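You operate a simulated robot arm through the tools that you are given. There is no shell and no other tool. Be economical: measure what you need, move in short steps, check, and stop when the job is done.

The job below is to be done with a simulated two-armed robot. You get a single attempt, and the scene is never put back.

## Task
Zero the wall meter, measure the dome on the turning table and mark its crown.
Fine: hold the meter still on the setting block with one hand while the other presses its key once; read it on the middle of the crown, stand it back on the block; green for pass, red for scrap by the wall limit plate; ink the marker on its own pad, fill the patch in the ring, stand the marker back in its pocket. Set down upright: wall meter. A coat counts when it lies all over at full strength: go over it till it gets no stronger.

Only the result counts: the job must be done as asked and must still hold three seconds after the hand-in. Knocking over, shifting, dropping, spilling or breaking anything else fails it.

## Robot
Two 7-joint arms with two-finger parallel grippers on one trunk, on a base that drives. Base frame: it is fixed to the floor where the robot stands at the start and does not move with it; the origin is under the middle of the robot, x ahead of it, y to its left, z up. Lengths are in mm, angles in degrees, forces in N, time in s.
The left shoulder is at the start at [50, 161, 1098], the right one opposite. With the tool pointing down near the work surface each hand reaches from about 100 to 640 mm from the robot's upright axis, wherever it stands, measured 20 degrees to its own side. Places, roughly: dial gauge [700, 1500, 1000]; finished dome one [750, 1250, 1000]; gauge head lock [900, 300, 1300]; go gauge [700, 1000, 1000]; height zero key [1100, 500, 1100]; meter key [500, -200, 900]; no-go gauge [800, 1000, 1000]; record card lot thirty [1000, 750, 750]; record card lot twenty [1000, 750, 750]; table brake [500, 1500, 800]; top of the setting block [600, -200, 800]; zero knob [500, 1200, 800]. Payload 3.43 kg a hand.
Tool frame (each hand has its own): the origin (TCP) lies between the finger pads and is the grasp point; the fingertips stand 30 mm ahead of it; z points along the fingers, y is the line along which they close. The gripper opens to 94 mm. The fingers are 28 mm wide and 10 mm thick; the gripper's body (50 by 96 mm) begins 55 mm behind the TCP.
Orientation is that of the tool frame in the base frame, as a unit quaternion [x, y, z, w]. With the fingers straight down and closing along the base's y, the tool's x points along the base's -x, its y along +y and its z along -z.

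## Interface
- The arms move only by the tool drive_tool. It takes "left_series", "right_series" or both (then of equal length, played together; a hand with none holds still); each is a list of rows, each a list of 3 entries, a list of its own where there are three numbers: the closure in counts, from 0 (fully open) to 255 (shut), then the shift along the base's x, y, z in mm, then the turn, a rotation vector about the base's x, y, z in degrees. In form: [[grip, [x, y, z], [ax, ay, az]], ...]. A call has 1 to 10 rows; each row is the pose to reach, as a shift and turn from the pose commanded when the call began. A row lasts 0.2 s, in which the tool goes at most 50 mm and 8.6 degrees; a call with a longer step from one row to the next is refused whole, and so is a gripper value outside its range. A pose out of reach is approached as far as the arm can. The call stops where the force on the tool passes 40 N (or 10 N more than at its start, if that is more) or the arm is blocked; 0.2 s more then pass. The fingers move at their own pace (about 45 mm/s each) and stop on an object; they squeeze with about 38 N. The grip force told is the motor's: it shows also when the fingers shut on nothing. Time passes only in rows, and 0.2 s behind the last, so rows that repeat a pose let the fingers close. It gives the time, the measured TCP pose, the force on the tool (base axes), the opening and the grip force at its end, in the units of the frame above (readings bear some noise), with the torque about the TCP (base axes, N m) and any sound that the robot's microphone picked up.
- Cameras (640 x 400 px; columns grow to the right, rows downward): "scene" is now at [105.6, -59.4, 1220.7]; the picture's right is [-0.68, -0.73, 0.00], its down [-0.43, 0.39, -0.81] and it looks along [0.60, -0.55, -0.58] (base axes); focal length 214 px, centre (320, 200). "left" rides on the left gripper at [76, -14, -103] in its tool frame; the picture's right is [0.18, 0.98, 0.00], its down [-0.75, 0.14, -0.64] and it looks along [-0.63, 0.12, 0.77] (tool axes); focal length 243 px, centre (320, 200). "right" rides on the right gripper at [76, 14, -103] in its tool frame; the picture's right is [-0.18, 0.98, 0.00], its down [-0.75, -0.14, -0.64] and it looks along [-0.63, -0.12, 0.77] (tool axes); focal length 243 px, centre (320, 200).
- capture(camera): a new picture of that camera. It takes no simulated time.
- slide_trunk(by): slides the trunk up (or, below 0, down) by that many mm; the arms and the scene camera ride with it, the base frame stays. It gives what a move gives, with no picture.
- steer(legs): drives the robot by 1 to 6 legs, each [ahead, left, turn to the left] in mm, mm and degrees, along the robot's own axes; the way and the turn of a leg run together, so that a leg with both is an arc; at most 1500 mm and 180 degrees a leg. The arms and the cameras ride along, it lands a little off, and it stops where it bumps. It gives what a move gives.
- aim_head(pan, tilt): turns the head with the scene camera to pan (to the left, within 80 degrees either way) and tilt (down, from -29 to 69), counted from straight ahead of the robot. It gives what a move gives.
- point_at(camera, pixels): for up to 12 pixels [column, row] of the newest picture of that camera ("zoom" is the newest enlarged one), the place [x, y, z] in the base frame of the surface seen there, good to about 3 mm. It takes no simulated time.
- enlarge(camera, box): a new picture of the part [left, top, right, bottom] of that camera's present view, enlarged. It takes no simulated time.
- close_job(): hands the job in; it is judged then, once.

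Work in short steps. Measure before you move; look again where a grasp or a placing could have gone wrong, and mend it. You have 80 turns and 78 pictures in all, those below and enlarged ones among them. Open the grippers and draw the arms clear of the work before you hand the job in, unless the task says otherwise; then end with one line.

The tools are called after "Request:" as name(argument=value, ...) on one line, values as JSON. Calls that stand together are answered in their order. drive_tool: Moves the arms, as the interface text tells. Its arguments: {"type":"object","properties":{"left_series":{"type":"array","items":{"type":"array"}},"right_series":{"type":"array","items":{"type":"array"}}},"required":[]} The other tools are called the same way: slide_trunk (by) slides the trunk up or down; steer (legs) drives the base; aim_head (pan, tilt) turns the head that bears the scene camera; capture (camera) takes a picture; point_at (camera, pixels) gives the place of the surface under pixels of a picture; enlarge (camera, box) takes an enlarged picture of a part of a camera's view; close_job () hands the job in.

At the start:

```text
clock: 0.0
left_tool_pos: [379.2, 389.5, 1211.1]
left_orientation: [0.0, 1.0, 0.0, 0.001]
left_wrist_force: [0.0, 0.1, 0.5]
left_moment: [-0.03, -0.04, 0.0]
left_width: 94.1
left_grip_force: 0.1
right_tool_pos: [346.8, -1.6, 1181.1]
right_orientation: [0.0, 1.0, 0.0, 0.0]
right_wrist_force: [-0.1, -0.4, 0.3]
right_moment: [0.02, 0.02, 0.01]
right_width: 93.8
right_grip_force: 0.1
trunk travel left (down, up): [-125.0, 142.0]
robot x, y, heading: [1.7, -3.3, -0.2]
head pan, tilt: [-42.7, 35.6]
```

scene: 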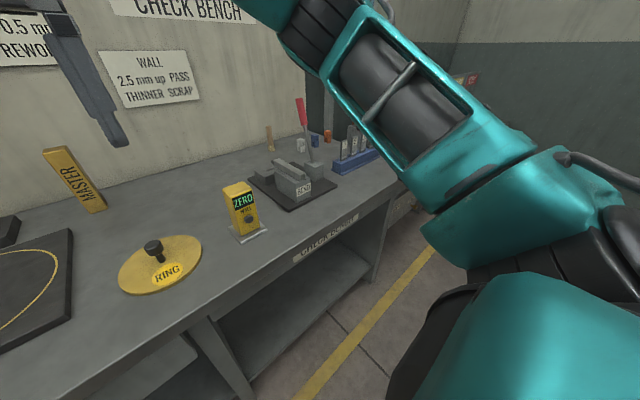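
right: 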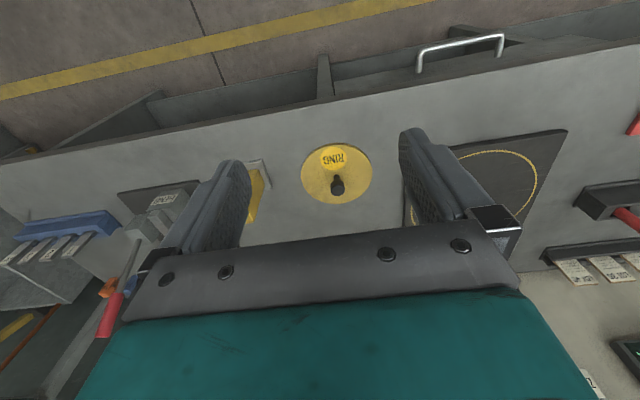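
left: 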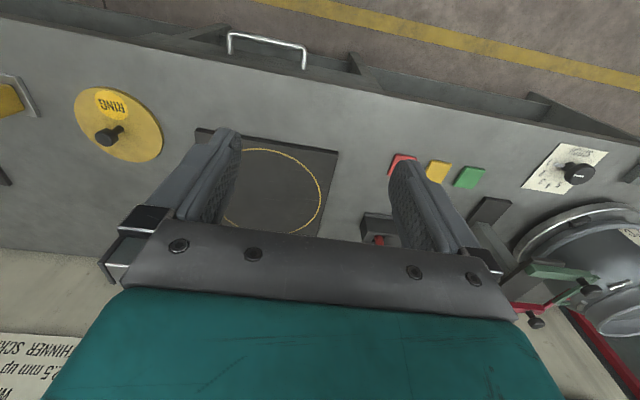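

The pictures show a bench with a yellow wall meter (~240,210 in the scene), and the dome further to the left. I look around with the head first.

Request:
aim_head(pan=40, tilt=35)

Request:
capture(camera="scene")

Request:
aim_head(pan=0, tilt=30)

Request:
capture(camera="scene")

Request:
aim_head(pan=70, tilt=25)

Request:
capture(camera="scene")

```text
clock: 1.6
left_tool_pos: [379.2, 389.6, 1210.1]
left_orientation: [0.0, 1.0, 0.0, 0.002]
left_wrist_force: [-0.6, 0.7, 0.5]
left_moment: [0.04, 0.01, 0.04]
left_width: 93.9
left_grip_force: 0.1
right_tool_pos: [346.1, -2.1, 1182.0]
right_orientation: [0.0, 1.0, 0.0, 0.0]
right_wrist_force: [0.0, 0.2, 1.1]
right_moment: [-0.03, 0.02, -0.02]
right_width: 93.9
right_grip_force: 0.2
trunk travel left (down, up): [-125.0, 142.0]
robot x, y, heading: [-2.7, 0.4, -0.3]
head pan, tilt: [40.0, 35.0]
```

```text
74 pictures are left
```

scene: 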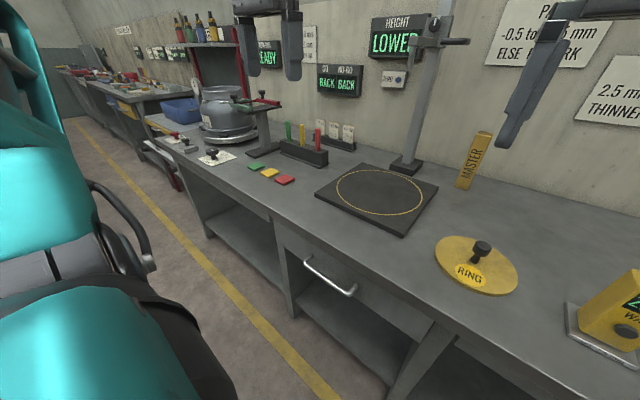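

```text
clock: 2.6
left_tool_pos: [379.0, 390.0, 1209.5]
left_orientation: [0.0, 1.0, -0.001, 0.002]
left_wrist_force: [-0.3, -0.9, 0.1]
left_moment: [0.02, 0.0, 0.0]
left_width: 94.0
left_grip_force: 0.0
right_tool_pos: [346.2, -1.3, 1181.5]
right_orientation: [0.0, 1.0, 0.0, 0.0]
right_wrist_force: [0.6, 0.2, 0.4]
right_moment: [0.04, 0.01, -0.04]
right_width: 93.7
right_grip_force: 0.1
trunk travel left (down, up): [-125.0, 142.0]
robot x, y, heading: [-0.0, 0.2, 0.0]
head pan, tilt: [0.0, 30.0]
```

```text
73 pictures are left
```

scene: 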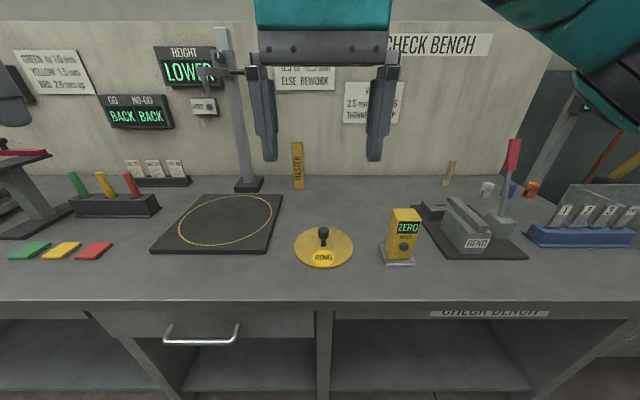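

```text
clock: 4.0
left_tool_pos: [379.3, 390.6, 1210.4]
left_orientation: [0.0, 1.0, -0.001, 0.001]
left_wrist_force: [0.1, 0.2, -0.2]
left_moment: [-0.05, 0.0, -0.03]
left_width: 94.0
left_grip_force: 0.0
right_tool_pos: [346.7, -2.1, 1183.1]
right_orientation: [0.0, 1.0, 0.0, 0.0]
right_wrist_force: [0.3, -0.3, -0.6]
right_moment: [0.05, 0.0, -0.01]
right_width: 94.0
right_grip_force: 0.0
trunk travel left (down, up): [-125.0, 142.0]
robot x, y, heading: [2.3, 0.0, 0.2]
head pan, tilt: [70.0, 25.0]
```

```text
72 pictures are left
```

scene: 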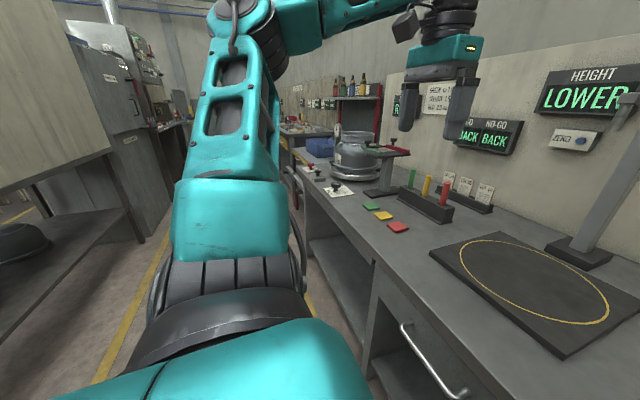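

I enlarge the dome area and then measure it.

Request:
enlarge(camera="scene", box=[290, 110, 510, 250])

Request:
point_at(camera="scene", pixels=[[355, 133], [355, 170], [340, 189], [370, 205], [384, 215], [398, 226], [412, 175], [427, 182], [446, 190], [425, 210], [385, 150], [320, 168]])

```text
2.86 times, centred on (400, 180) of scene
```

zoom: 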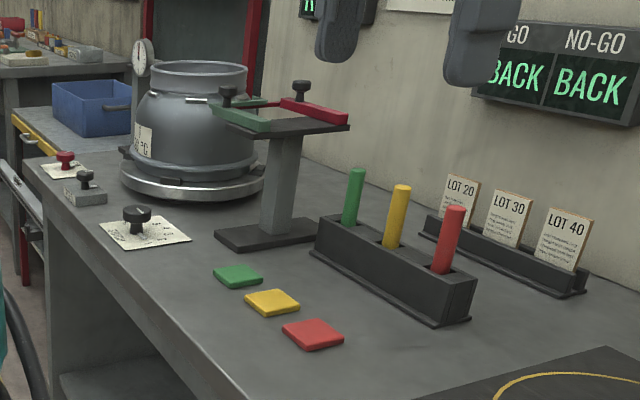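

```text
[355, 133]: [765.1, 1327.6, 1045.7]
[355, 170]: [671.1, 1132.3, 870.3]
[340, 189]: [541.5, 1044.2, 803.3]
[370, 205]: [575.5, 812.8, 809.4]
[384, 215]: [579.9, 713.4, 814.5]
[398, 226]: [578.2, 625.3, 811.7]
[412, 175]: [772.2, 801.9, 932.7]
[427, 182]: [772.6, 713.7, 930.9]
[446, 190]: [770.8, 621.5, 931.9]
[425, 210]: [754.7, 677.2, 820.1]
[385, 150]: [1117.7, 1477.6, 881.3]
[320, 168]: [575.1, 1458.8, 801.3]
```

The dome sits on a turntable near [750,1250]. Before driving there I look closely at the meter, its key and the block.

Request:
aim_head(pan=-22, tilt=40)

Request:
enlarge(camera="scene", box=[220, 100, 420, 225])

Request:
capture(camera="scene")

```text
clock: 5.7
left_tool_pos: [377.7, 389.0, 1210.7]
left_orientation: [0.0, 1.0, 0.001, 0.001]
left_wrist_force: [0.2, -0.5, 0.3]
left_moment: [-0.01, 0.01, -0.02]
left_width: 94.2
left_grip_force: 0.1
right_tool_pos: [346.3, -1.5, 1182.4]
right_orientation: [-0.001, 1.0, 0.0, 0.0]
right_wrist_force: [0.6, -0.7, 0.0]
right_moment: [-0.05, 0.0, -0.02]
right_width: 93.9
right_grip_force: 0.1
trunk travel left (down, up): [-125.0, 142.0]
robot x, y, heading: [3.5, 1.3, 0.0]
head pan, tilt: [-22.0, 40.0]
```

```text
3.20 times, centred on (320, 162) of scene
```

zoom: 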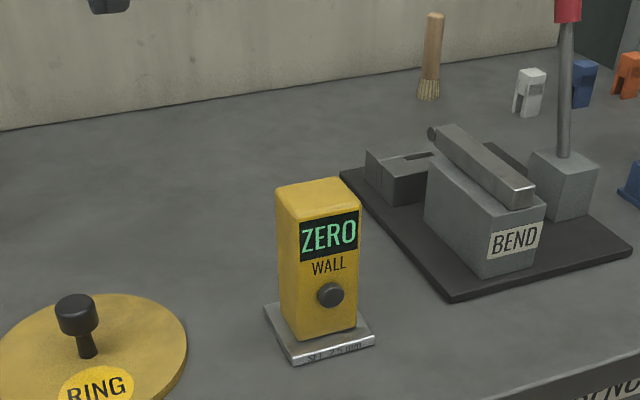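

```text
69 pictures are left
```

scene: 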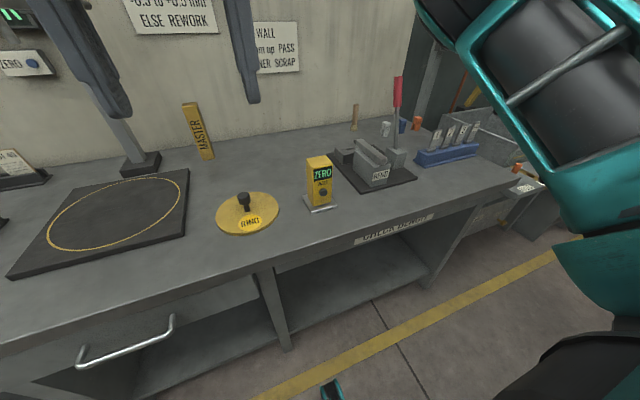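

Measure the meter: top corners, key, and block corners in the zoom.

Request:
point_at(camera="zoom", pixels=[[282, 189], [350, 182], [300, 207], [354, 205], [330, 294], [302, 330], [352, 318], [268, 306], [297, 357], [371, 338], [318, 190], [290, 330]])

Request:
point_at(camera="scene", pixels=[[245, 195], [338, 185], [218, 262], [430, 215]])

```text
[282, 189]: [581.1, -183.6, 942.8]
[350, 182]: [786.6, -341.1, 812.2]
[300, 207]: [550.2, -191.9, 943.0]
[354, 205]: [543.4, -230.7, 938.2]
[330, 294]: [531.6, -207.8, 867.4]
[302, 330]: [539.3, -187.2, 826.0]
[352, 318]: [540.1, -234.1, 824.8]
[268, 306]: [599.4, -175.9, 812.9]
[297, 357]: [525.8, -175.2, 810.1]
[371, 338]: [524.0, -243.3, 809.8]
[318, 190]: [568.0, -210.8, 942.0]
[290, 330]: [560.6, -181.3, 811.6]
```

```text
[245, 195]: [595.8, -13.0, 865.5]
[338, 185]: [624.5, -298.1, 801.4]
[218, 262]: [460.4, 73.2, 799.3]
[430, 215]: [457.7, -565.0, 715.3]
```

The meter is a 48 mm wide box, y −233..−184, z 812..942, with its key at about [531,−208,867]. I drive right so that it lies between the arms and look at the plates too.

Request:
steer(legs=[[0, -205, 0]])

Request:
aim_head(pan=0, tilt=42)

Request:
capture(camera="scene")

Request:
enlarge(camera="scene", box=[240, 80, 400, 180])

```text
clock: 7.3
left_tool_pos: [378.4, 189.1, 1210.6]
left_orientation: [-0.002, 1.0, 0.001, 0.001]
left_wrist_force: [-0.1, -0.7, -0.7]
left_moment: [0.03, 0.01, 0.02]
left_width: 94.2
left_grip_force: 0.0
right_tool_pos: [347.3, -203.3, 1181.3]
right_orientation: [-0.002, 1.0, 0.001, 0.0]
right_wrist_force: [-0.4, -0.6, 0.7]
right_moment: [0.0, 0.0, 0.0]
right_width: 94.2
right_grip_force: 0.1
trunk travel left (down, up): [-125.0, 142.0]
robot x, y, heading: [-3.8, -201.6, -0.1]
head pan, tilt: [-22.0, 40.0]
```

```text
clock: 8.2
left_tool_pos: [377.6, 190.2, 1210.8]
left_orientation: [-0.003, 1.0, 0.0, 0.0]
left_wrist_force: [0.1, 0.0, 0.1]
left_moment: [0.01, -0.02, 0.0]
left_width: 94.0
left_grip_force: 0.1
right_tool_pos: [348.5, -202.0, 1180.3]
right_orientation: [-0.001, 1.0, 0.0, 0.0]
right_wrist_force: [0.2, 0.1, 1.0]
right_moment: [0.01, 0.0, 0.03]
right_width: 93.8
right_grip_force: 0.1
trunk travel left (down, up): [-125.0, 142.0]
robot x, y, heading: [1.3, -201.5, 0.3]
head pan, tilt: [0.0, 42.0]
```

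```text
68 pictures are left
```

scene: 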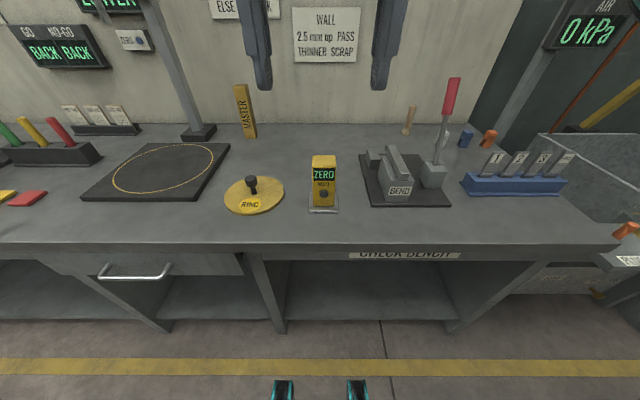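

```text
4.00 times, centred on (320, 130) of scene
```

zoom: 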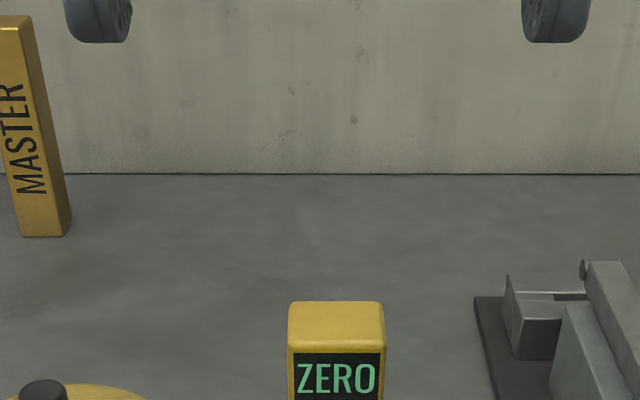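

Measure the meter top (zoom) and face from this straight view.

Request:
point_at(camera="zoom", pixels=[[294, 306], [377, 306], [292, 340], [381, 340], [336, 320]])

Request:
point_at(camera="scene", pixels=[[323, 193], [315, 205], [332, 205], [311, 211], [337, 211], [310, 190], [338, 193]])

Request:
enlarge(camera="scene", box=[290, 150, 354, 220])

```text
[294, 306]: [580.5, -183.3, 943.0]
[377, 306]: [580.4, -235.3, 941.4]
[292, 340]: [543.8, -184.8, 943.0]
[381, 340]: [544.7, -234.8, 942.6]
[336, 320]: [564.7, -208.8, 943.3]
```

```text
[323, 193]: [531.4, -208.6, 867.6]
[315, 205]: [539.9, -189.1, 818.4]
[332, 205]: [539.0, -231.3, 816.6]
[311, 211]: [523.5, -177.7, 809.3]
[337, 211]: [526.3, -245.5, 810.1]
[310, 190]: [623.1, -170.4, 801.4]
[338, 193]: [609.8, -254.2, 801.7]
```

```text
5.71 times, centred on (322, 185) of scene
```

zoom: 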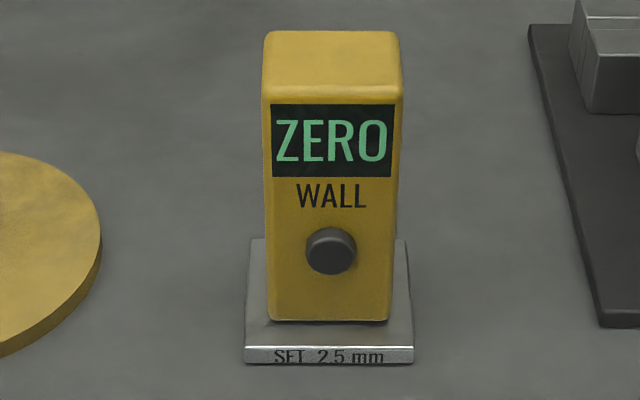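

Right hand goes above the meter at about [562,−209,1010].

Request:
drive_tool(right_series=[[0, [36, -1, -28], [0, 0, 0]], [0, [72, -2, -56], [0, 0, 0]], [0, [108, -3, -84], [0, 0, 0]], [0, [144, -4, -112], [0, 0, 0]], [0, [180, -6, -140], [0, 0, 0]], [0, [214, -7, -170], [0, 0, 0]]])

Request:
enlarge(camera="scene", box=[240, 80, 400, 220])

Request:
capture(camera="right")

```text
clock: 9.6
left_tool_pos: [377.5, 190.7, 1209.9]
left_orientation: [-0.002, 1.0, -0.001, 0.0]
left_wrist_force: [0.4, 0.6, 0.5]
left_moment: [0.0, 0.04, -0.01]
left_width: 94.3
left_grip_force: 0.0
right_tool_pos: [561.9, -208.1, 1010.9]
right_orientation: [-0.002, 1.0, -0.001, -0.001]
right_wrist_force: [1.0, 0.9, 0.4]
right_moment: [-0.01, -0.02, 0.0]
right_width: 93.8
right_grip_force: 0.2
trunk travel left (down, up): [-125.0, 142.0]
robot x, y, heading: [0.2, -199.2, 0.3]
head pan, tilt: [0.0, 42.0]
```

```text
2.86 times, centred on (320, 150) of scene
```

zoom: 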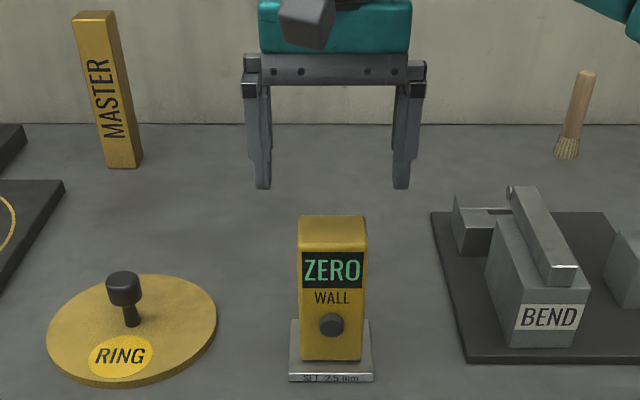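

```text
64 pictures are left
```

right: 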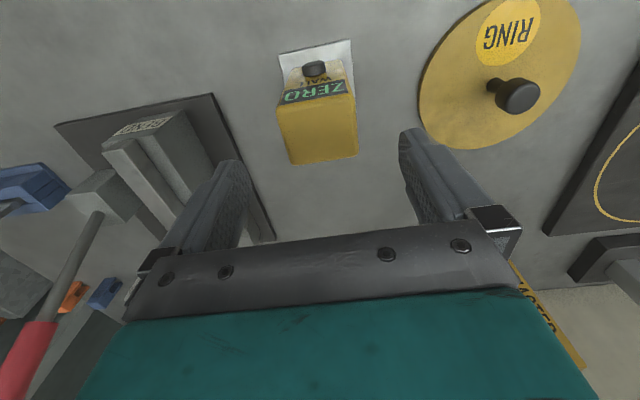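

Fingers (zoom cols 262 and 402) straddle the meter (300–366) evenly. I descend to z 914 and close.

Request:
drive_tool(right_series=[[0, [0, -1, -45], [0, 0, 0]], [0, [0, -1, -85], [0, 0, 0]], [0, [0, -1, -96], [0, 0, 0]], [255, [0, -1, -96], [0, 0, 0]], [255, [0, -1, -96], [0, 0, 0]], [255, [0, -1, -96], [0, 0, 0]], [255, [0, -1, -96], [0, 0, 0]]])

Request:
enlarge(camera="scene", box=[240, 80, 400, 220])

```text
clock: 11.2
left_tool_pos: [377.9, 190.3, 1209.8]
left_orientation: [-0.002, 1.0, 0.0, 0.0]
left_wrist_force: [0.1, -0.3, 0.5]
left_moment: [0.01, 0.01, 0.0]
left_width: 94.1
left_grip_force: 0.0
right_tool_pos: [561.7, -210.0, 914.8]
right_orientation: [-0.001, 1.0, 0.0, 0.0]
right_wrist_force: [0.1, -0.5, -0.8]
right_moment: [0.0, 0.01, 0.0]
right_width: 62.1
right_grip_force: 38.9
trunk travel left (down, up): [-125.0, 142.0]
robot x, y, heading: [-0.9, -202.5, 0.2]
head pan, tilt: [0.0, 42.0]
```

```text
2.86 times, centred on (320, 150) of scene
```

zoom: 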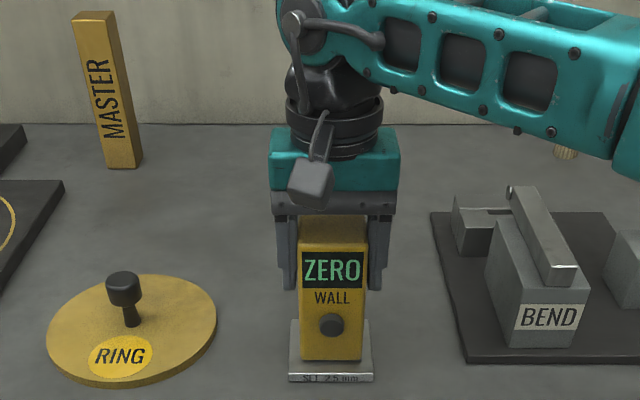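

The opening reads 62 mm whereas the meter is 52 mm, so I hold on closing a bit more and check.

Request:
drive_tool(right_series=[[255, [0, 0, 0], [0, 0, 0]], [255, [0, 0, 0], [0, 0, 0]], [255, [0, 0, 0], [0, 0, 0]]])

Request:
enlarge(camera="scene", box=[290, 150, 354, 220])

Request:
capture(camera="right")

```text
clock: 12.0
left_tool_pos: [378.4, 189.9, 1209.9]
left_orientation: [-0.002, 1.0, 0.0, 0.0]
left_wrist_force: [-0.6, 0.0, 0.3]
left_moment: [-0.02, -0.01, 0.02]
left_width: 94.1
left_grip_force: 0.1
right_tool_pos: [560.7, -210.0, 914.1]
right_orientation: [-0.001, 1.0, 0.0, 0.001]
right_wrist_force: [-0.8, -0.4, -1.0]
right_moment: [-0.01, 0.03, -0.01]
right_width: 62.4
right_grip_force: 37.5
trunk travel left (down, up): [-125.0, 142.0]
robot x, y, heading: [-0.1, -200.4, -0.1]
head pan, tilt: [0.0, 42.0]
```

```text
5.71 times, centred on (322, 185) of scene
```

zoom: 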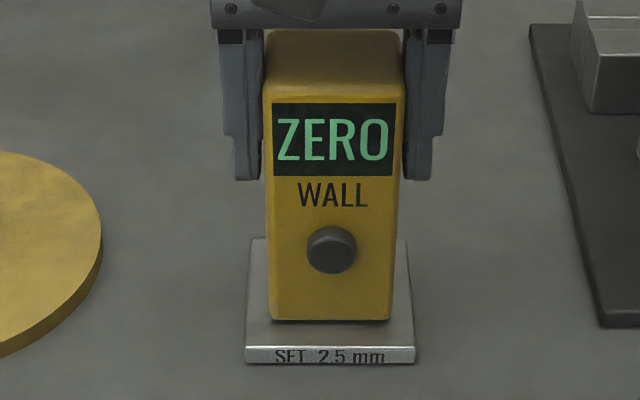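

```text
61 pictures are left
```

right: 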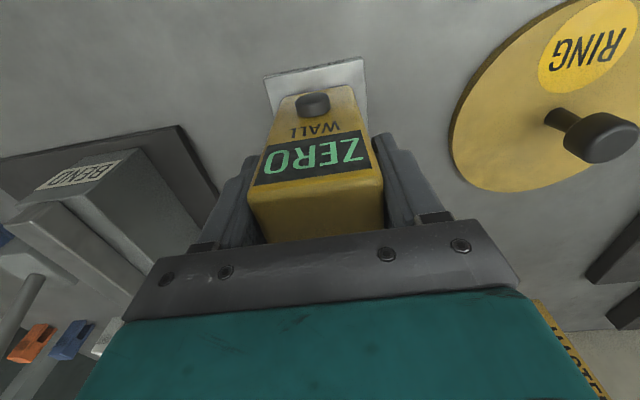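

Gripped firmly. Now the left hand: closed, tilted −60° about y so that its tip points forward, to press the key from the front; first rotate and lower it.

Request:
drive_tool(left_series=[[255, [3, 0, -15], [0, -8.5, 0]], [255, [6, 0, -30], [0, -17, 0]], [255, [9, 0, -50], [0, -25.5, 0]], [255, [12, 0, -70], [0, -34, 0]], [255, [15, 0, -90], [0, -42.5, 0]], [255, [18, 0, -110], [0, -51, 0]], [255, [22, 0, -130], [0, -59.5, 0]], [255, [22, -30, -160], [0, -60, 0]], [255, [22, -70, -190], [0, -60, 0]]])

Request:
capture(camera="scene")

```text
clock: 14.0
left_tool_pos: [412.6, 127.1, 1018.9]
left_orientation: [-0.003, 0.866, 0.0, 0.501]
left_wrist_force: [0.0, -1.0, -0.1]
left_moment: [0.0, -0.04, 0.01]
left_width: 0.0
left_grip_force: 33.5
left hand out of reach, approached as far as the arm can: row 9
right_tool_pos: [560.0, -208.8, 914.6]
right_orientation: [-0.002, 1.0, -0.001, -0.001]
right_wrist_force: [0.1, -0.6, 0.7]
right_moment: [-0.03, 0.01, -0.01]
right_width: 62.1
right_grip_force: 37.9
trunk travel left (down, up): [-125.0, 142.0]
robot x, y, heading: [3.7, -205.0, 0.0]
head pan, tilt: [0.0, 42.0]
```

```text
60 pictures are left
```

scene: 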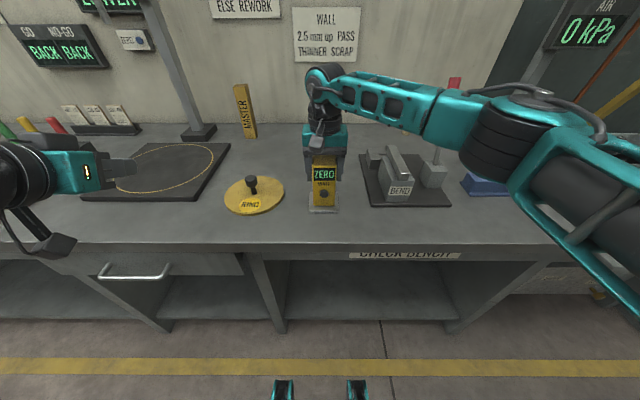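

Too close to the body there; I bring the left hand further forward before going sideways in front of the meter.

Request:
drive_tool(left_series=[[255, [30, 0, -10], [0, 0, 0]], [255, [60, -20, -30], [0, 0, 0]], [255, [64, -60, -50], [0, 0, 0]], [255, [64, -100, -70], [0, 0, 0]], [255, [64, -140, -90], [0, 0, 0]], [255, [64, -180, -110], [0, 0, 0]], [255, [64, -225, -120], [0, 0, 0]], [255, [64, -265, -130], [0, 0, 0]]])

Request:
capture(camera="scene")

```text
clock: 15.8
left_tool_pos: [478.9, -137.8, 892.7]
left_orientation: [-0.003, 0.865, 0.001, 0.501]
left_wrist_force: [0.6, -0.3, 0.0]
left_moment: [-0.01, 0.0, 0.0]
left_width: 0.0
left_grip_force: 32.7
right_tool_pos: [559.3, -209.7, 915.0]
right_orientation: [-0.002, 1.0, 0.0, 0.0]
right_wrist_force: [0.0, 0.2, -0.2]
right_moment: [0.0, -0.01, 0.0]
right_width: 62.1
right_grip_force: 37.6
trunk travel left (down, up): [-125.0, 142.0]
robot x, y, heading: [2.5, -202.7, 0.3]
head pan, tilt: [0.0, 42.0]
```

```text
59 pictures are left
```

scene: 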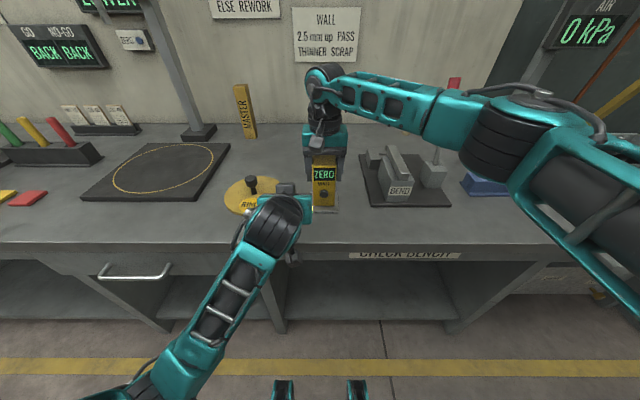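

Works. Align with the key: y −209, z 870, slightly back.

Request:
drive_tool(left_series=[[255, [-8, -35, -12], [0, 0, 0]], [255, [-8, -71, -23], [0, 0, 0]], [255, [-8, -71, -23], [0, 0, 0]]])

Request:
capture(camera="right")

Request:
enlarge(camera="scene", box=[270, 140, 374, 240])

```text
clock: 16.8
left_tool_pos: [483.7, -172.3, 859.3]
left_orientation: [0.013, 0.857, 0.053, 0.513]
left_wrist_force: [-0.3, -0.4, 0.8]
left_moment: [0.03, 0.0, 0.0]
left_width: 0.0
left_grip_force: 32.8
right_tool_pos: [560.1, -210.2, 915.7]
right_orientation: [-0.002, 1.0, 0.0, 0.0]
right_wrist_force: [-0.6, 0.3, -0.1]
right_moment: [0.03, -0.05, -0.03]
right_width: 62.2
right_grip_force: 37.9
trunk travel left (down, up): [-125.0, 142.0]
robot x, y, heading: [-0.7, -206.0, 0.2]
head pan, tilt: [0.0, 42.0]
stopped in row 3 (left hand): the arm was blocked; the commanded pose is now the measured one
```

```text
58 pictures are left
```

right: 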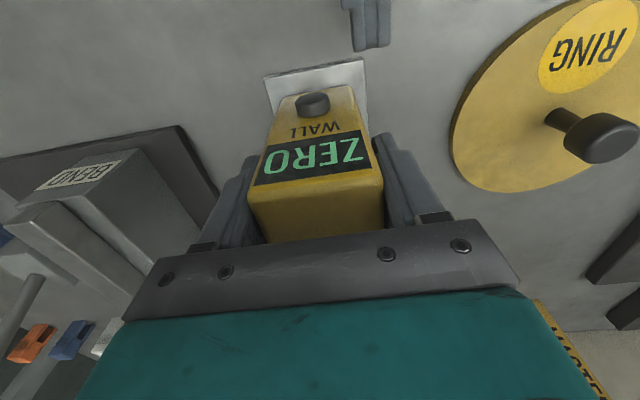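

```text
4.00 times, centred on (322, 190) of scene
```

zoom: 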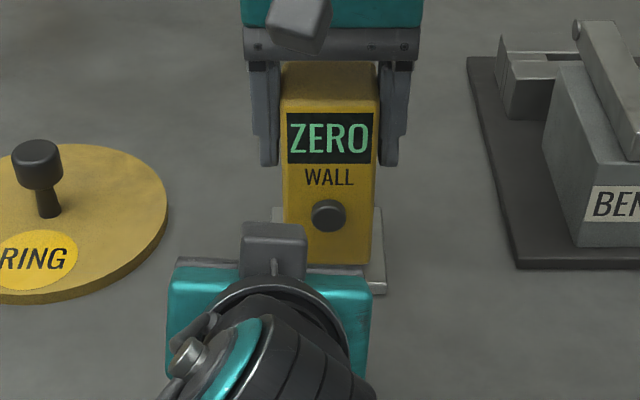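

The arm is blocked short of y −209 (no contact). I yaw the hand −30° so its wrist stays further left, then re-align.

Request:
drive_tool(left_series=[[255, [-10, 8, 10], [0, 0, 0]], [255, [-10, 8, 12], [0, 0, -8]], [255, [-10, 8, 12], [0, 0, -16]], [255, [-10, 8, 12], [0, 0, -24]], [255, [-10, 8, 12], [0, 0, -32]], [255, [-10, -10, 11], [0, 0, -36]], [255, [-8, -29, 11], [0, 0, -36]]])

Request:
capture(camera="right")

Request:
enlarge(camera="scene", box=[270, 140, 374, 240])

```text
clock: 18.4
left_tool_pos: [476.3, -201.7, 868.9]
left_orientation: [0.278, 0.811, -0.11, 0.502]
left_wrist_force: [0.6, -0.1, -1.0]
left_moment: [-0.02, 0.05, 0.03]
left_width: 0.0
left_grip_force: 32.9
right_tool_pos: [560.8, -209.7, 914.7]
right_orientation: [-0.002, 1.0, -0.001, 0.0]
right_wrist_force: [-0.5, -0.2, 0.1]
right_moment: [0.02, 0.03, 0.0]
right_width: 62.2
right_grip_force: 37.8
trunk travel left (down, up): [-125.0, 142.0]
robot x, y, heading: [1.3, -201.1, 0.2]
head pan, tilt: [0.0, 42.0]
```

```text
56 pictures are left
```

right: 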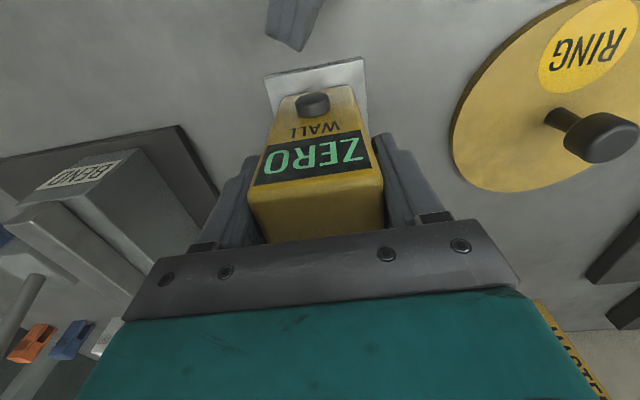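

```text
4.00 times, centred on (322, 190) of scene
```

zoom: 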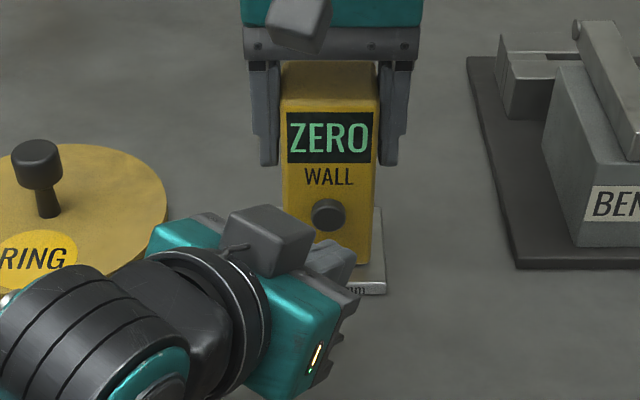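

The foremost tip corner computes to about [509,−212,868], 22 mm before the key. I push along +x in small steps.

Request:
drive_tool(left_series=[[255, [12, 3, -1], [0, 0, 0]], [255, [18, 3, -1], [0, 0, 0]], [255, [21, 3, -1], [0, 0, 0]], [255, [23, 3, -1], [0, 0, 0]], [255, [25, 3, -1], [0, 0, 0]], [255, [26, 3, -1], [0, 0, 0]]])

Request:
enlarge(camera="scene", box=[290, 150, 354, 220])

```text
clock: 19.8
left_tool_pos: [501.0, -200.0, 868.1]
left_orientation: [0.278, 0.811, -0.11, 0.503]
left_wrist_force: [-1.9, -0.5, 1.3]
left_moment: [0.01, -0.01, -0.01]
left_width: 0.2
left_grip_force: 33.4
right_tool_pos: [559.6, -209.2, 914.3]
right_orientation: [-0.002, 1.0, 0.0, 0.0]
right_wrist_force: [1.5, -0.9, 0.1]
right_moment: [-0.02, -0.09, -0.01]
right_width: 62.2
right_grip_force: 38.5
trunk travel left (down, up): [-125.0, 142.0]
robot x, y, heading: [2.4, -206.3, 0.3]
head pan, tilt: [0.0, 42.0]
```

```text
5.71 times, centred on (322, 185) of scene
```

zoom: 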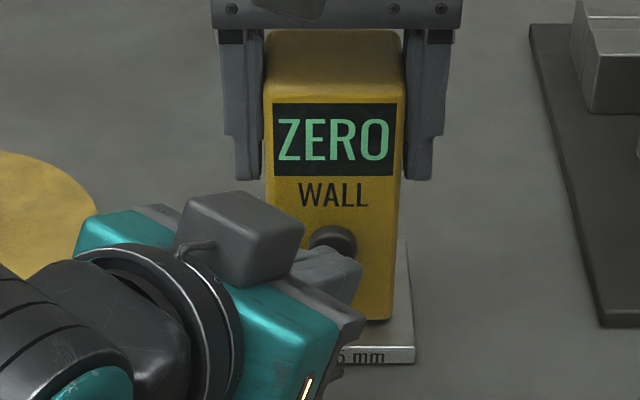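

Contact has just begun (~2 N). I continue 1 mm at a time.

Request:
drive_tool(left_series=[[255, [1, 0, 0], [0, 0, 0]], [255, [2, 0, 0], [0, 0, 0]], [255, [3, 0, 0], [0, 0, 0]]])

Request:
enlarge(camera="scene", box=[290, 150, 354, 220])

```text
clock: 20.6
left_tool_pos: [503.5, -198.6, 869.0]
left_orientation: [0.278, 0.811, -0.11, 0.503]
left_wrist_force: [-3.1, -0.4, 0.8]
left_moment: [-0.01, -0.02, -0.04]
left_width: 0.0
left_grip_force: 33.1
right_tool_pos: [560.5, -210.4, 916.0]
right_orientation: [-0.002, 1.0, 0.001, 0.0]
right_wrist_force: [3.0, -0.1, -0.9]
right_moment: [-0.03, -0.14, 0.03]
right_width: 61.9
right_grip_force: 38.9
trunk travel left (down, up): [-125.0, 142.0]
robot x, y, heading: [-1.7, -202.2, 0.2]
head pan, tilt: [0.0, 42.0]
heard: click
```

```text
5.71 times, centred on (322, 185) of scene
```

zoom: 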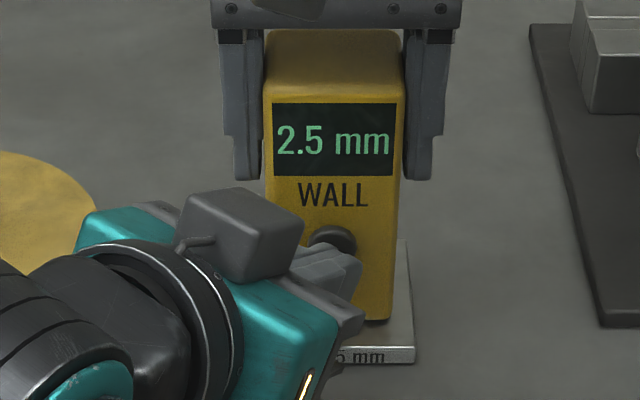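

Clicked, the display reads 2.5 mm: zeroed. I withdraw the left hand straight back, then left and undo its yaw.

Request:
drive_tool(left_series=[[255, [-10, 0, 0], [0, 0, 0]], [255, [-25, 5, 0], [0, 0, 0]], [255, [-28, 45, 10], [0, 0, 8]], [255, [-28, 85, 30], [0, 0, 16]], [255, [-28, 125, 60], [0, 0, 24]], [255, [-28, 165, 90], [0, 0, 32]], [255, [-28, 205, 120], [0, 0, 36]], [255, [-28, 245, 145], [0, 0, 36]], [255, [-28, 285, 165], [0, 0, 36]]])

Request:
drive_tool(left_series=[[0, [0, 20, 20], [0, 8.5, 0]], [0, [-5, 40, 40], [0, 17, 0]], [0, [-10, 60, 60], [0, 25.5, 0]], [0, [-20, 80, 80], [0, 34, 0]], [0, [-30, 90, 100], [0, 42.5, 0]], [0, [-40, 100, 130], [0, 51, 0]], [0, [-50, 110, 150], [0, 59.5, 0]]])

Request:
enlarge(camera="scene", box=[240, 80, 400, 220])

```text
clock: 22.6
left_tool_pos: [476.7, 89.5, 1031.6]
left_orientation: [0.014, 0.858, 0.051, 0.511]
left_wrist_force: [-0.8, -0.6, -0.8]
left_moment: [-0.01, -0.02, 0.01]
left_width: 0.0
left_grip_force: 32.6
right_tool_pos: [560.4, -210.0, 914.8]
right_orientation: [-0.002, 1.0, 0.0, 0.0]
right_wrist_force: [0.0, 0.1, 0.3]
right_moment: [0.04, 0.02, 0.03]
right_width: 62.1
right_grip_force: 38.4
trunk travel left (down, up): [-125.0, 142.0]
robot x, y, heading: [3.5, -202.2, 0.4]
head pan, tilt: [0.0, 42.0]
```

```text
clock: 24.2
left_tool_pos: [426.8, 195.6, 1184.5]
left_orientation: [0.038, 0.998, 0.036, 0.019]
left_wrist_force: [0.2, -0.8, 0.1]
left_moment: [-0.02, -0.02, 0.0]
left_width: 93.7
left_grip_force: 0.2
right_tool_pos: [559.3, -210.2, 915.2]
right_orientation: [-0.002, 1.0, 0.0, 0.0]
right_wrist_force: [0.2, -0.1, 0.2]
right_moment: [0.01, 0.0, 0.02]
right_width: 62.0
right_grip_force: 38.2
trunk travel left (down, up): [-125.0, 142.0]
robot x, y, heading: [1.5, -200.2, 0.1]
head pan, tilt: [0.0, 42.0]
```

```text
2.86 times, centred on (320, 150) of scene
```

zoom: 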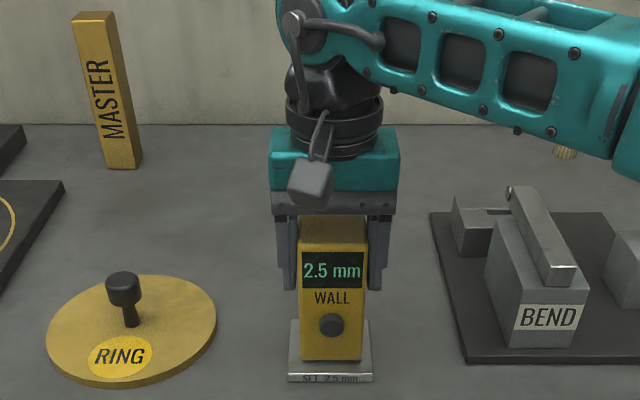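

Display holds 2.5 mm. Lift the meter straight up and draw it back towards the body for the drive.

Request:
drive_tool(right_series=[[255, [0, 0, 15], [0, 0, 0]], [255, [0, 0, 50], [0, 0, 0]], [255, [-5, 0, 95], [0, 0, 0]], [255, [-25, 0, 140], [0, 0, 0]], [255, [-60, 0, 175], [0, 0, 0]], [255, [-95, 0, 205], [0, 0, 0]], [255, [-130, 0, 235], [0, 0, 0]], [255, [-165, 0, 260], [0, 0, 0]], [255, [-190, 0, 275], [0, 0, 0]]])

Request:
steer(legs=[[0, 1100, 0]])

Request:
aim_head(pan=25, tilt=25)

Request:
capture(camera="scene")

```text
clock: 26.2
left_tool_pos: [426.9, 196.4, 1183.5]
left_orientation: [0.037, 0.998, 0.038, 0.019]
left_wrist_force: [0.4, -0.2, -0.4]
left_moment: [0.01, -0.01, 0.04]
left_width: 93.8
left_grip_force: 0.0
right_tool_pos: [368.7, -210.4, 1192.5]
right_orientation: [-0.002, 1.0, 0.0, -0.001]
right_wrist_force: [0.1, -0.3, -3.3]
right_moment: [-0.01, 0.04, -0.02]
right_width: 62.0
right_grip_force: 37.7
trunk travel left (down, up): [-125.0, 142.0]
robot x, y, heading: [3.6, -203.3, 0.4]
head pan, tilt: [0.0, 42.0]
```

```text
clock: 31.8
left_tool_pos: [439.5, 1276.9, 1184.1]
left_orientation: [0.046, 0.998, 0.038, 0.019]
left_wrist_force: [-0.9, 0.1, 0.3]
left_moment: [-0.01, -0.01, 0.0]
left_width: 94.1
left_grip_force: 0.0
right_tool_pos: [374.7, 872.6, 1190.9]
right_orientation: [0.006, 1.0, 0.0, 0.001]
right_wrist_force: [-0.8, -0.3, -2.6]
right_moment: [-0.01, 0.04, 0.02]
right_width: 62.0
right_grip_force: 37.7
trunk travel left (down, up): [-125.0, 142.0]
robot x, y, heading: [6.3, 884.6, -0.5]
head pan, tilt: [0.0, 42.0]
```

```text
clock: 32.6
left_tool_pos: [438.5, 1277.6, 1183.4]
left_orientation: [0.045, 0.998, 0.037, 0.019]
left_wrist_force: [-0.5, 0.1, 0.5]
left_moment: [-0.02, 0.01, -0.01]
left_width: 94.1
left_grip_force: 0.1
right_tool_pos: [374.0, 873.1, 1191.0]
right_orientation: [0.006, 1.0, 0.0, -0.001]
right_wrist_force: [0.1, 0.3, -2.5]
right_moment: [0.0, 0.03, -0.02]
right_width: 62.2
right_grip_force: 37.6
trunk travel left (down, up): [-125.0, 142.0]
robot x, y, heading: [6.2, 890.3, -0.7]
head pan, tilt: [25.0, 25.0]
```

```text
51 pictures are left
```

scene: 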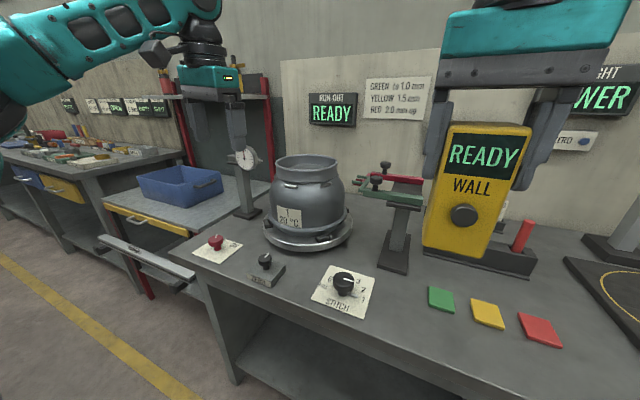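

The meter reads READY. Look closer at the dome, and from above with the left hand camera.

Request:
enlarge(camera="scene", box=[230, 130, 400, 260])

Request:
capture(camera="left")

Request:
point_at(camera="scene", pixels=[[277, 168], [310, 159], [341, 165], [308, 182], [268, 235], [345, 232], [310, 248], [245, 160], [380, 180], [375, 200], [398, 265], [413, 205]])

```text
3.08 times, centred on (315, 195) of scene
```

zoom: 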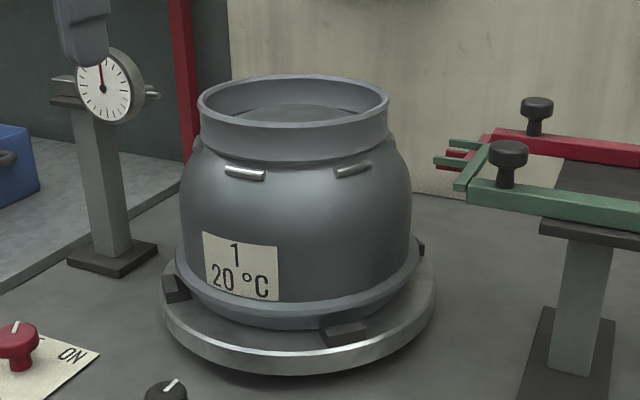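

```text
49 pictures are left
```

left: 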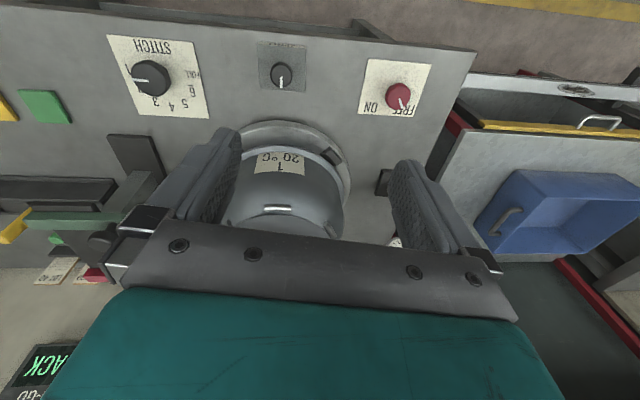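

```text
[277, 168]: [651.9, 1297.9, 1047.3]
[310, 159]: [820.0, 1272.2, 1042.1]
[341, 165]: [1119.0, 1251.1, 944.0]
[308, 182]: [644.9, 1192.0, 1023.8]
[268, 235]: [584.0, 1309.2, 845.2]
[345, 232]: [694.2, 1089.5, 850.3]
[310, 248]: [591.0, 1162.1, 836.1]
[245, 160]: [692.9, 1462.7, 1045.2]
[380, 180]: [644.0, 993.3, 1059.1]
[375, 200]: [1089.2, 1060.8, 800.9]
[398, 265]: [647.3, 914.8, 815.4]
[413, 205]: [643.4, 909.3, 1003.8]
```

The crown is inside an open collar (rim z≈1047, centre near [735,1240]). I raise the trunk, drive left and then ahead, and look inside.

Request:
slide_trunk(by=110)

Request:
steer(legs=[[0, 370, 0], [140, 0, 0]])

Request:
aim_head(pan=0, tilt=30)

Request:
capture(camera="scene")

Request:
capture(camera="right")

```text
clock: 34.1
left_tool_pos: [439.1, 1276.8, 1292.1]
left_orientation: [0.045, 0.998, 0.038, 0.02]
left_wrist_force: [-0.3, 0.1, 0.7]
left_moment: [0.0, 0.01, -0.03]
left_width: 94.2
left_grip_force: 0.1
right_tool_pos: [375.2, 873.6, 1301.3]
right_orientation: [0.007, 1.0, 0.0, 0.001]
right_wrist_force: [0.2, -0.2, -2.9]
right_moment: [0.0, -0.03, 0.01]
right_width: 62.0
right_grip_force: 38.1
trunk travel left (down, up): [-235.0, 32.0]
robot x, y, heading: [2.4, 886.6, -1.0]
head pan, tilt: [25.0, 25.0]
```

```text
clock: 37.4
left_tool_pos: [583.7, 1653.7, 1292.2]
left_orientation: [0.043, 0.998, 0.038, 0.018]
left_wrist_force: [-0.1, -0.4, 0.5]
left_moment: [-0.01, 0.01, 0.0]
left_width: 93.8
left_grip_force: 0.0
right_tool_pos: [521.7, 1248.1, 1300.8]
right_orientation: [0.004, 1.0, 0.001, 0.0]
right_wrist_force: [-0.1, 0.7, -3.3]
right_moment: [-0.01, 0.04, 0.05]
right_width: 62.3
right_grip_force: 38.0
trunk travel left (down, up): [-235.0, 32.0]
robot x, y, heading: [153.2, 1257.5, -0.5]
head pan, tilt: [25.0, 25.0]
```

```text
clock: 38.3
left_tool_pos: [583.1, 1653.3, 1294.4]
left_orientation: [0.043, 0.998, 0.037, 0.018]
left_wrist_force: [-0.5, -0.5, 0.0]
left_moment: [-0.02, 0.01, -0.01]
left_width: 94.0
left_grip_force: 0.0
right_tool_pos: [520.3, 1249.0, 1302.1]
right_orientation: [0.004, 1.0, 0.0, 0.0]
right_wrist_force: [1.1, 0.2, -3.0]
right_moment: [0.01, 0.0, 0.0]
right_width: 62.0
right_grip_force: 38.0
trunk travel left (down, up): [-235.0, 32.0]
robot x, y, heading: [155.9, 1257.1, -0.5]
head pan, tilt: [0.0, 30.0]
```

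```text
48 pictures are left
```

scene: 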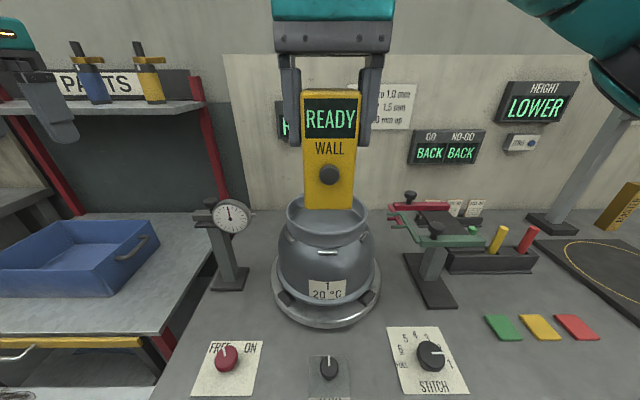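

```text
47 pictures are left
```

right: 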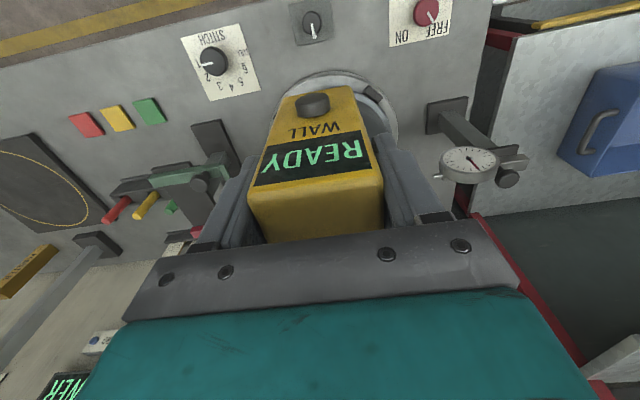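

I shift the right hand aside (y −160) and pull the left back to see into the collar.

Request:
drive_tool(left_series=[[0, [-40, 0, 0], [0, 0, 0]], [0, [-80, -20, 0], [0, 0, 0]], [0, [-100, -50, 0], [0, 0, 0]], [0, [-100, -50, 0], [0, 0, 0]]], right_series=[[255, [0, -40, 0], [0, 0, 0]], [255, [0, -80, 0], [0, 0, 0]], [255, [0, -120, 0], [0, 0, 0]], [255, [0, -160, 0], [0, 0, 0]]])

Request:
enlarge(camera="scene", box=[255, 165, 395, 265])

Request:
point_at(camera="zoom", pixels=[[300, 200], [320, 160], [320, 200], [320, 130], [260, 180], [380, 180], [300, 120], [300, 250], [150, 150], [460, 150]])

```text
clock: 39.3
left_tool_pos: [481.9, 1602.9, 1293.8]
left_orientation: [0.043, 0.998, 0.038, 0.019]
left_wrist_force: [0.6, -0.5, 0.5]
left_moment: [0.02, 0.03, -0.03]
left_width: 94.1
left_grip_force: 0.0
right_tool_pos: [520.8, 1087.0, 1301.1]
right_orientation: [0.003, 1.0, 0.0, 0.0]
right_wrist_force: [0.2, 0.0, -2.0]
right_moment: [0.0, 0.01, 0.01]
right_width: 62.1
right_grip_force: 37.8
trunk travel left (down, up): [-235.0, 32.0]
robot x, y, heading: [153.4, 1260.5, -0.2]
head pan, tilt: [0.0, 30.0]
```

```text
4.00 times, centred on (325, 215) of scene
```

zoom: 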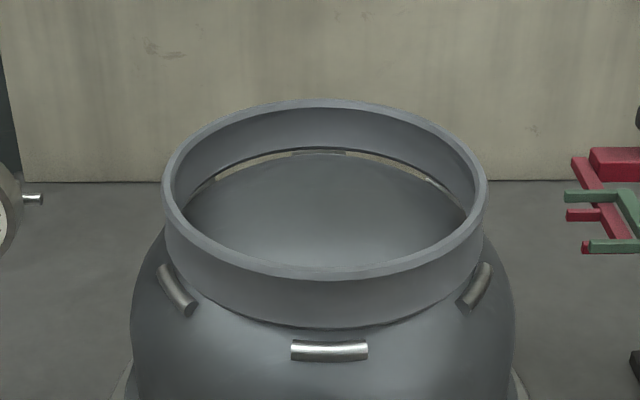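

```text
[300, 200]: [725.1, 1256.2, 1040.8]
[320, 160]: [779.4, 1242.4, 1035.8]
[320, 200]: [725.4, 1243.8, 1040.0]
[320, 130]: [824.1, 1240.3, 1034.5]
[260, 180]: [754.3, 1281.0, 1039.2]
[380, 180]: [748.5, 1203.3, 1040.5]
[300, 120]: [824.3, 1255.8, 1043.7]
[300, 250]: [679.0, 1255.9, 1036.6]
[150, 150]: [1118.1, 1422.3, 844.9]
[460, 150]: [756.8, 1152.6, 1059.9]
```

The crown top is near [745,1240,1041] inside the collar (rim ≈1060). No patch visible from here, so I look from above with the left hand camera.

Request:
drive_tool(left_series=[[0, [10, -45, -10], [0, 0, 0]], [0, [20, -90, -20], [0, 0, 0]], [0, [30, -135, -30], [0, 0, 0]], [0, [45, -180, -40], [0, 0, 0]], [0, [60, -225, -50], [0, 0, 0]], [0, [75, -270, -55], [0, 0, 0]], [0, [90, -310, -60], [0, 0, 0]], [0, [105, -340, -65], [0, 0, 0]]], right_series=[[255, [0, -40, 0], [0, 0, 0]], [255, [0, -80, 0], [0, 0, 0]], [255, [0, -120, 0], [0, 0, 0]], [255, [0, -120, 0], [0, 0, 0]], [255, [0, -120, 0], [0, 0, 0]], [255, [0, -120, 0], [0, 0, 0]], [255, [0, -120, 0], [0, 0, 0]], [255, [0, -120, 0], [0, 0, 0]]])

Request:
capture(camera="left")

```text
clock: 41.1
left_tool_pos: [587.9, 1261.0, 1229.9]
left_orientation: [0.043, 0.998, 0.037, 0.02]
left_wrist_force: [-0.2, 0.0, 0.0]
left_moment: [0.02, -0.02, 0.0]
left_width: 94.1
left_grip_force: 0.0
right_tool_pos: [520.4, 967.3, 1300.3]
right_orientation: [0.003, 1.0, 0.001, 0.0]
right_wrist_force: [-1.7, 0.3, -2.5]
right_moment: [0.0, 0.01, 0.01]
right_width: 61.9
right_grip_force: 38.2
trunk travel left (down, up): [-235.0, 32.0]
robot x, y, heading: [151.5, 1258.9, -0.3]
head pan, tilt: [0.0, 30.0]
```

```text
45 pictures are left
```

left: 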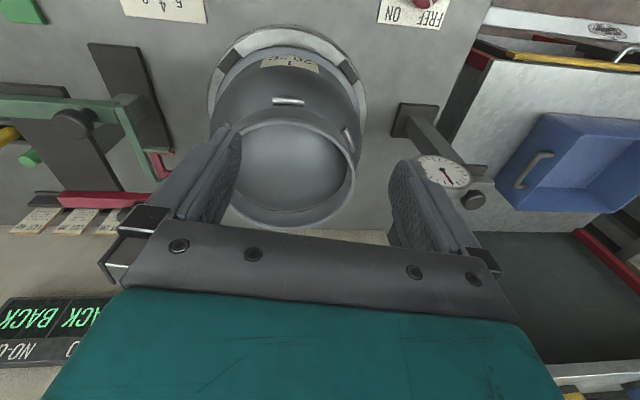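

Request:
enlarge(camera="left", box=[200, 90, 380, 235])

Request:
point_at(camera="left", pixels=[[293, 121], [285, 232], [230, 180], [355, 180], [290, 170], [290, 150], [290, 195], [262, 172], [320, 172], [290, 210]])

```text
2.76 times, centred on (290, 162) of left
```

zoom: 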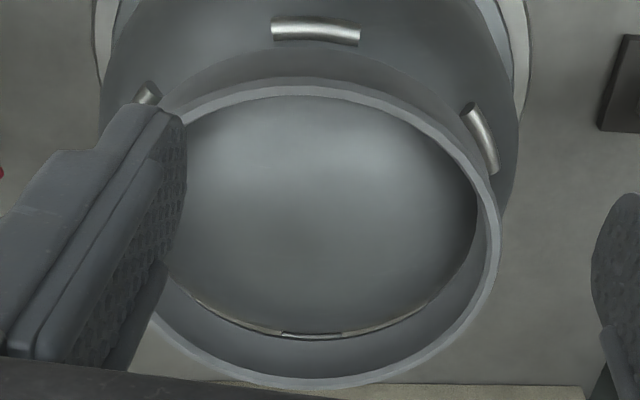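

```text
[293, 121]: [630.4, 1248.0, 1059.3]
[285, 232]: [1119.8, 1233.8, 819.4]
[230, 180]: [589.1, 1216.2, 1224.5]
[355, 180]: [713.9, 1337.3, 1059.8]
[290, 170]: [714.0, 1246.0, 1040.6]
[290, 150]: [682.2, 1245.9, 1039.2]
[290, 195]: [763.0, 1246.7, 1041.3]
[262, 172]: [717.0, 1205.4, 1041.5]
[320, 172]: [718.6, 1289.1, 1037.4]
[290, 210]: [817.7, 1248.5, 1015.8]
```

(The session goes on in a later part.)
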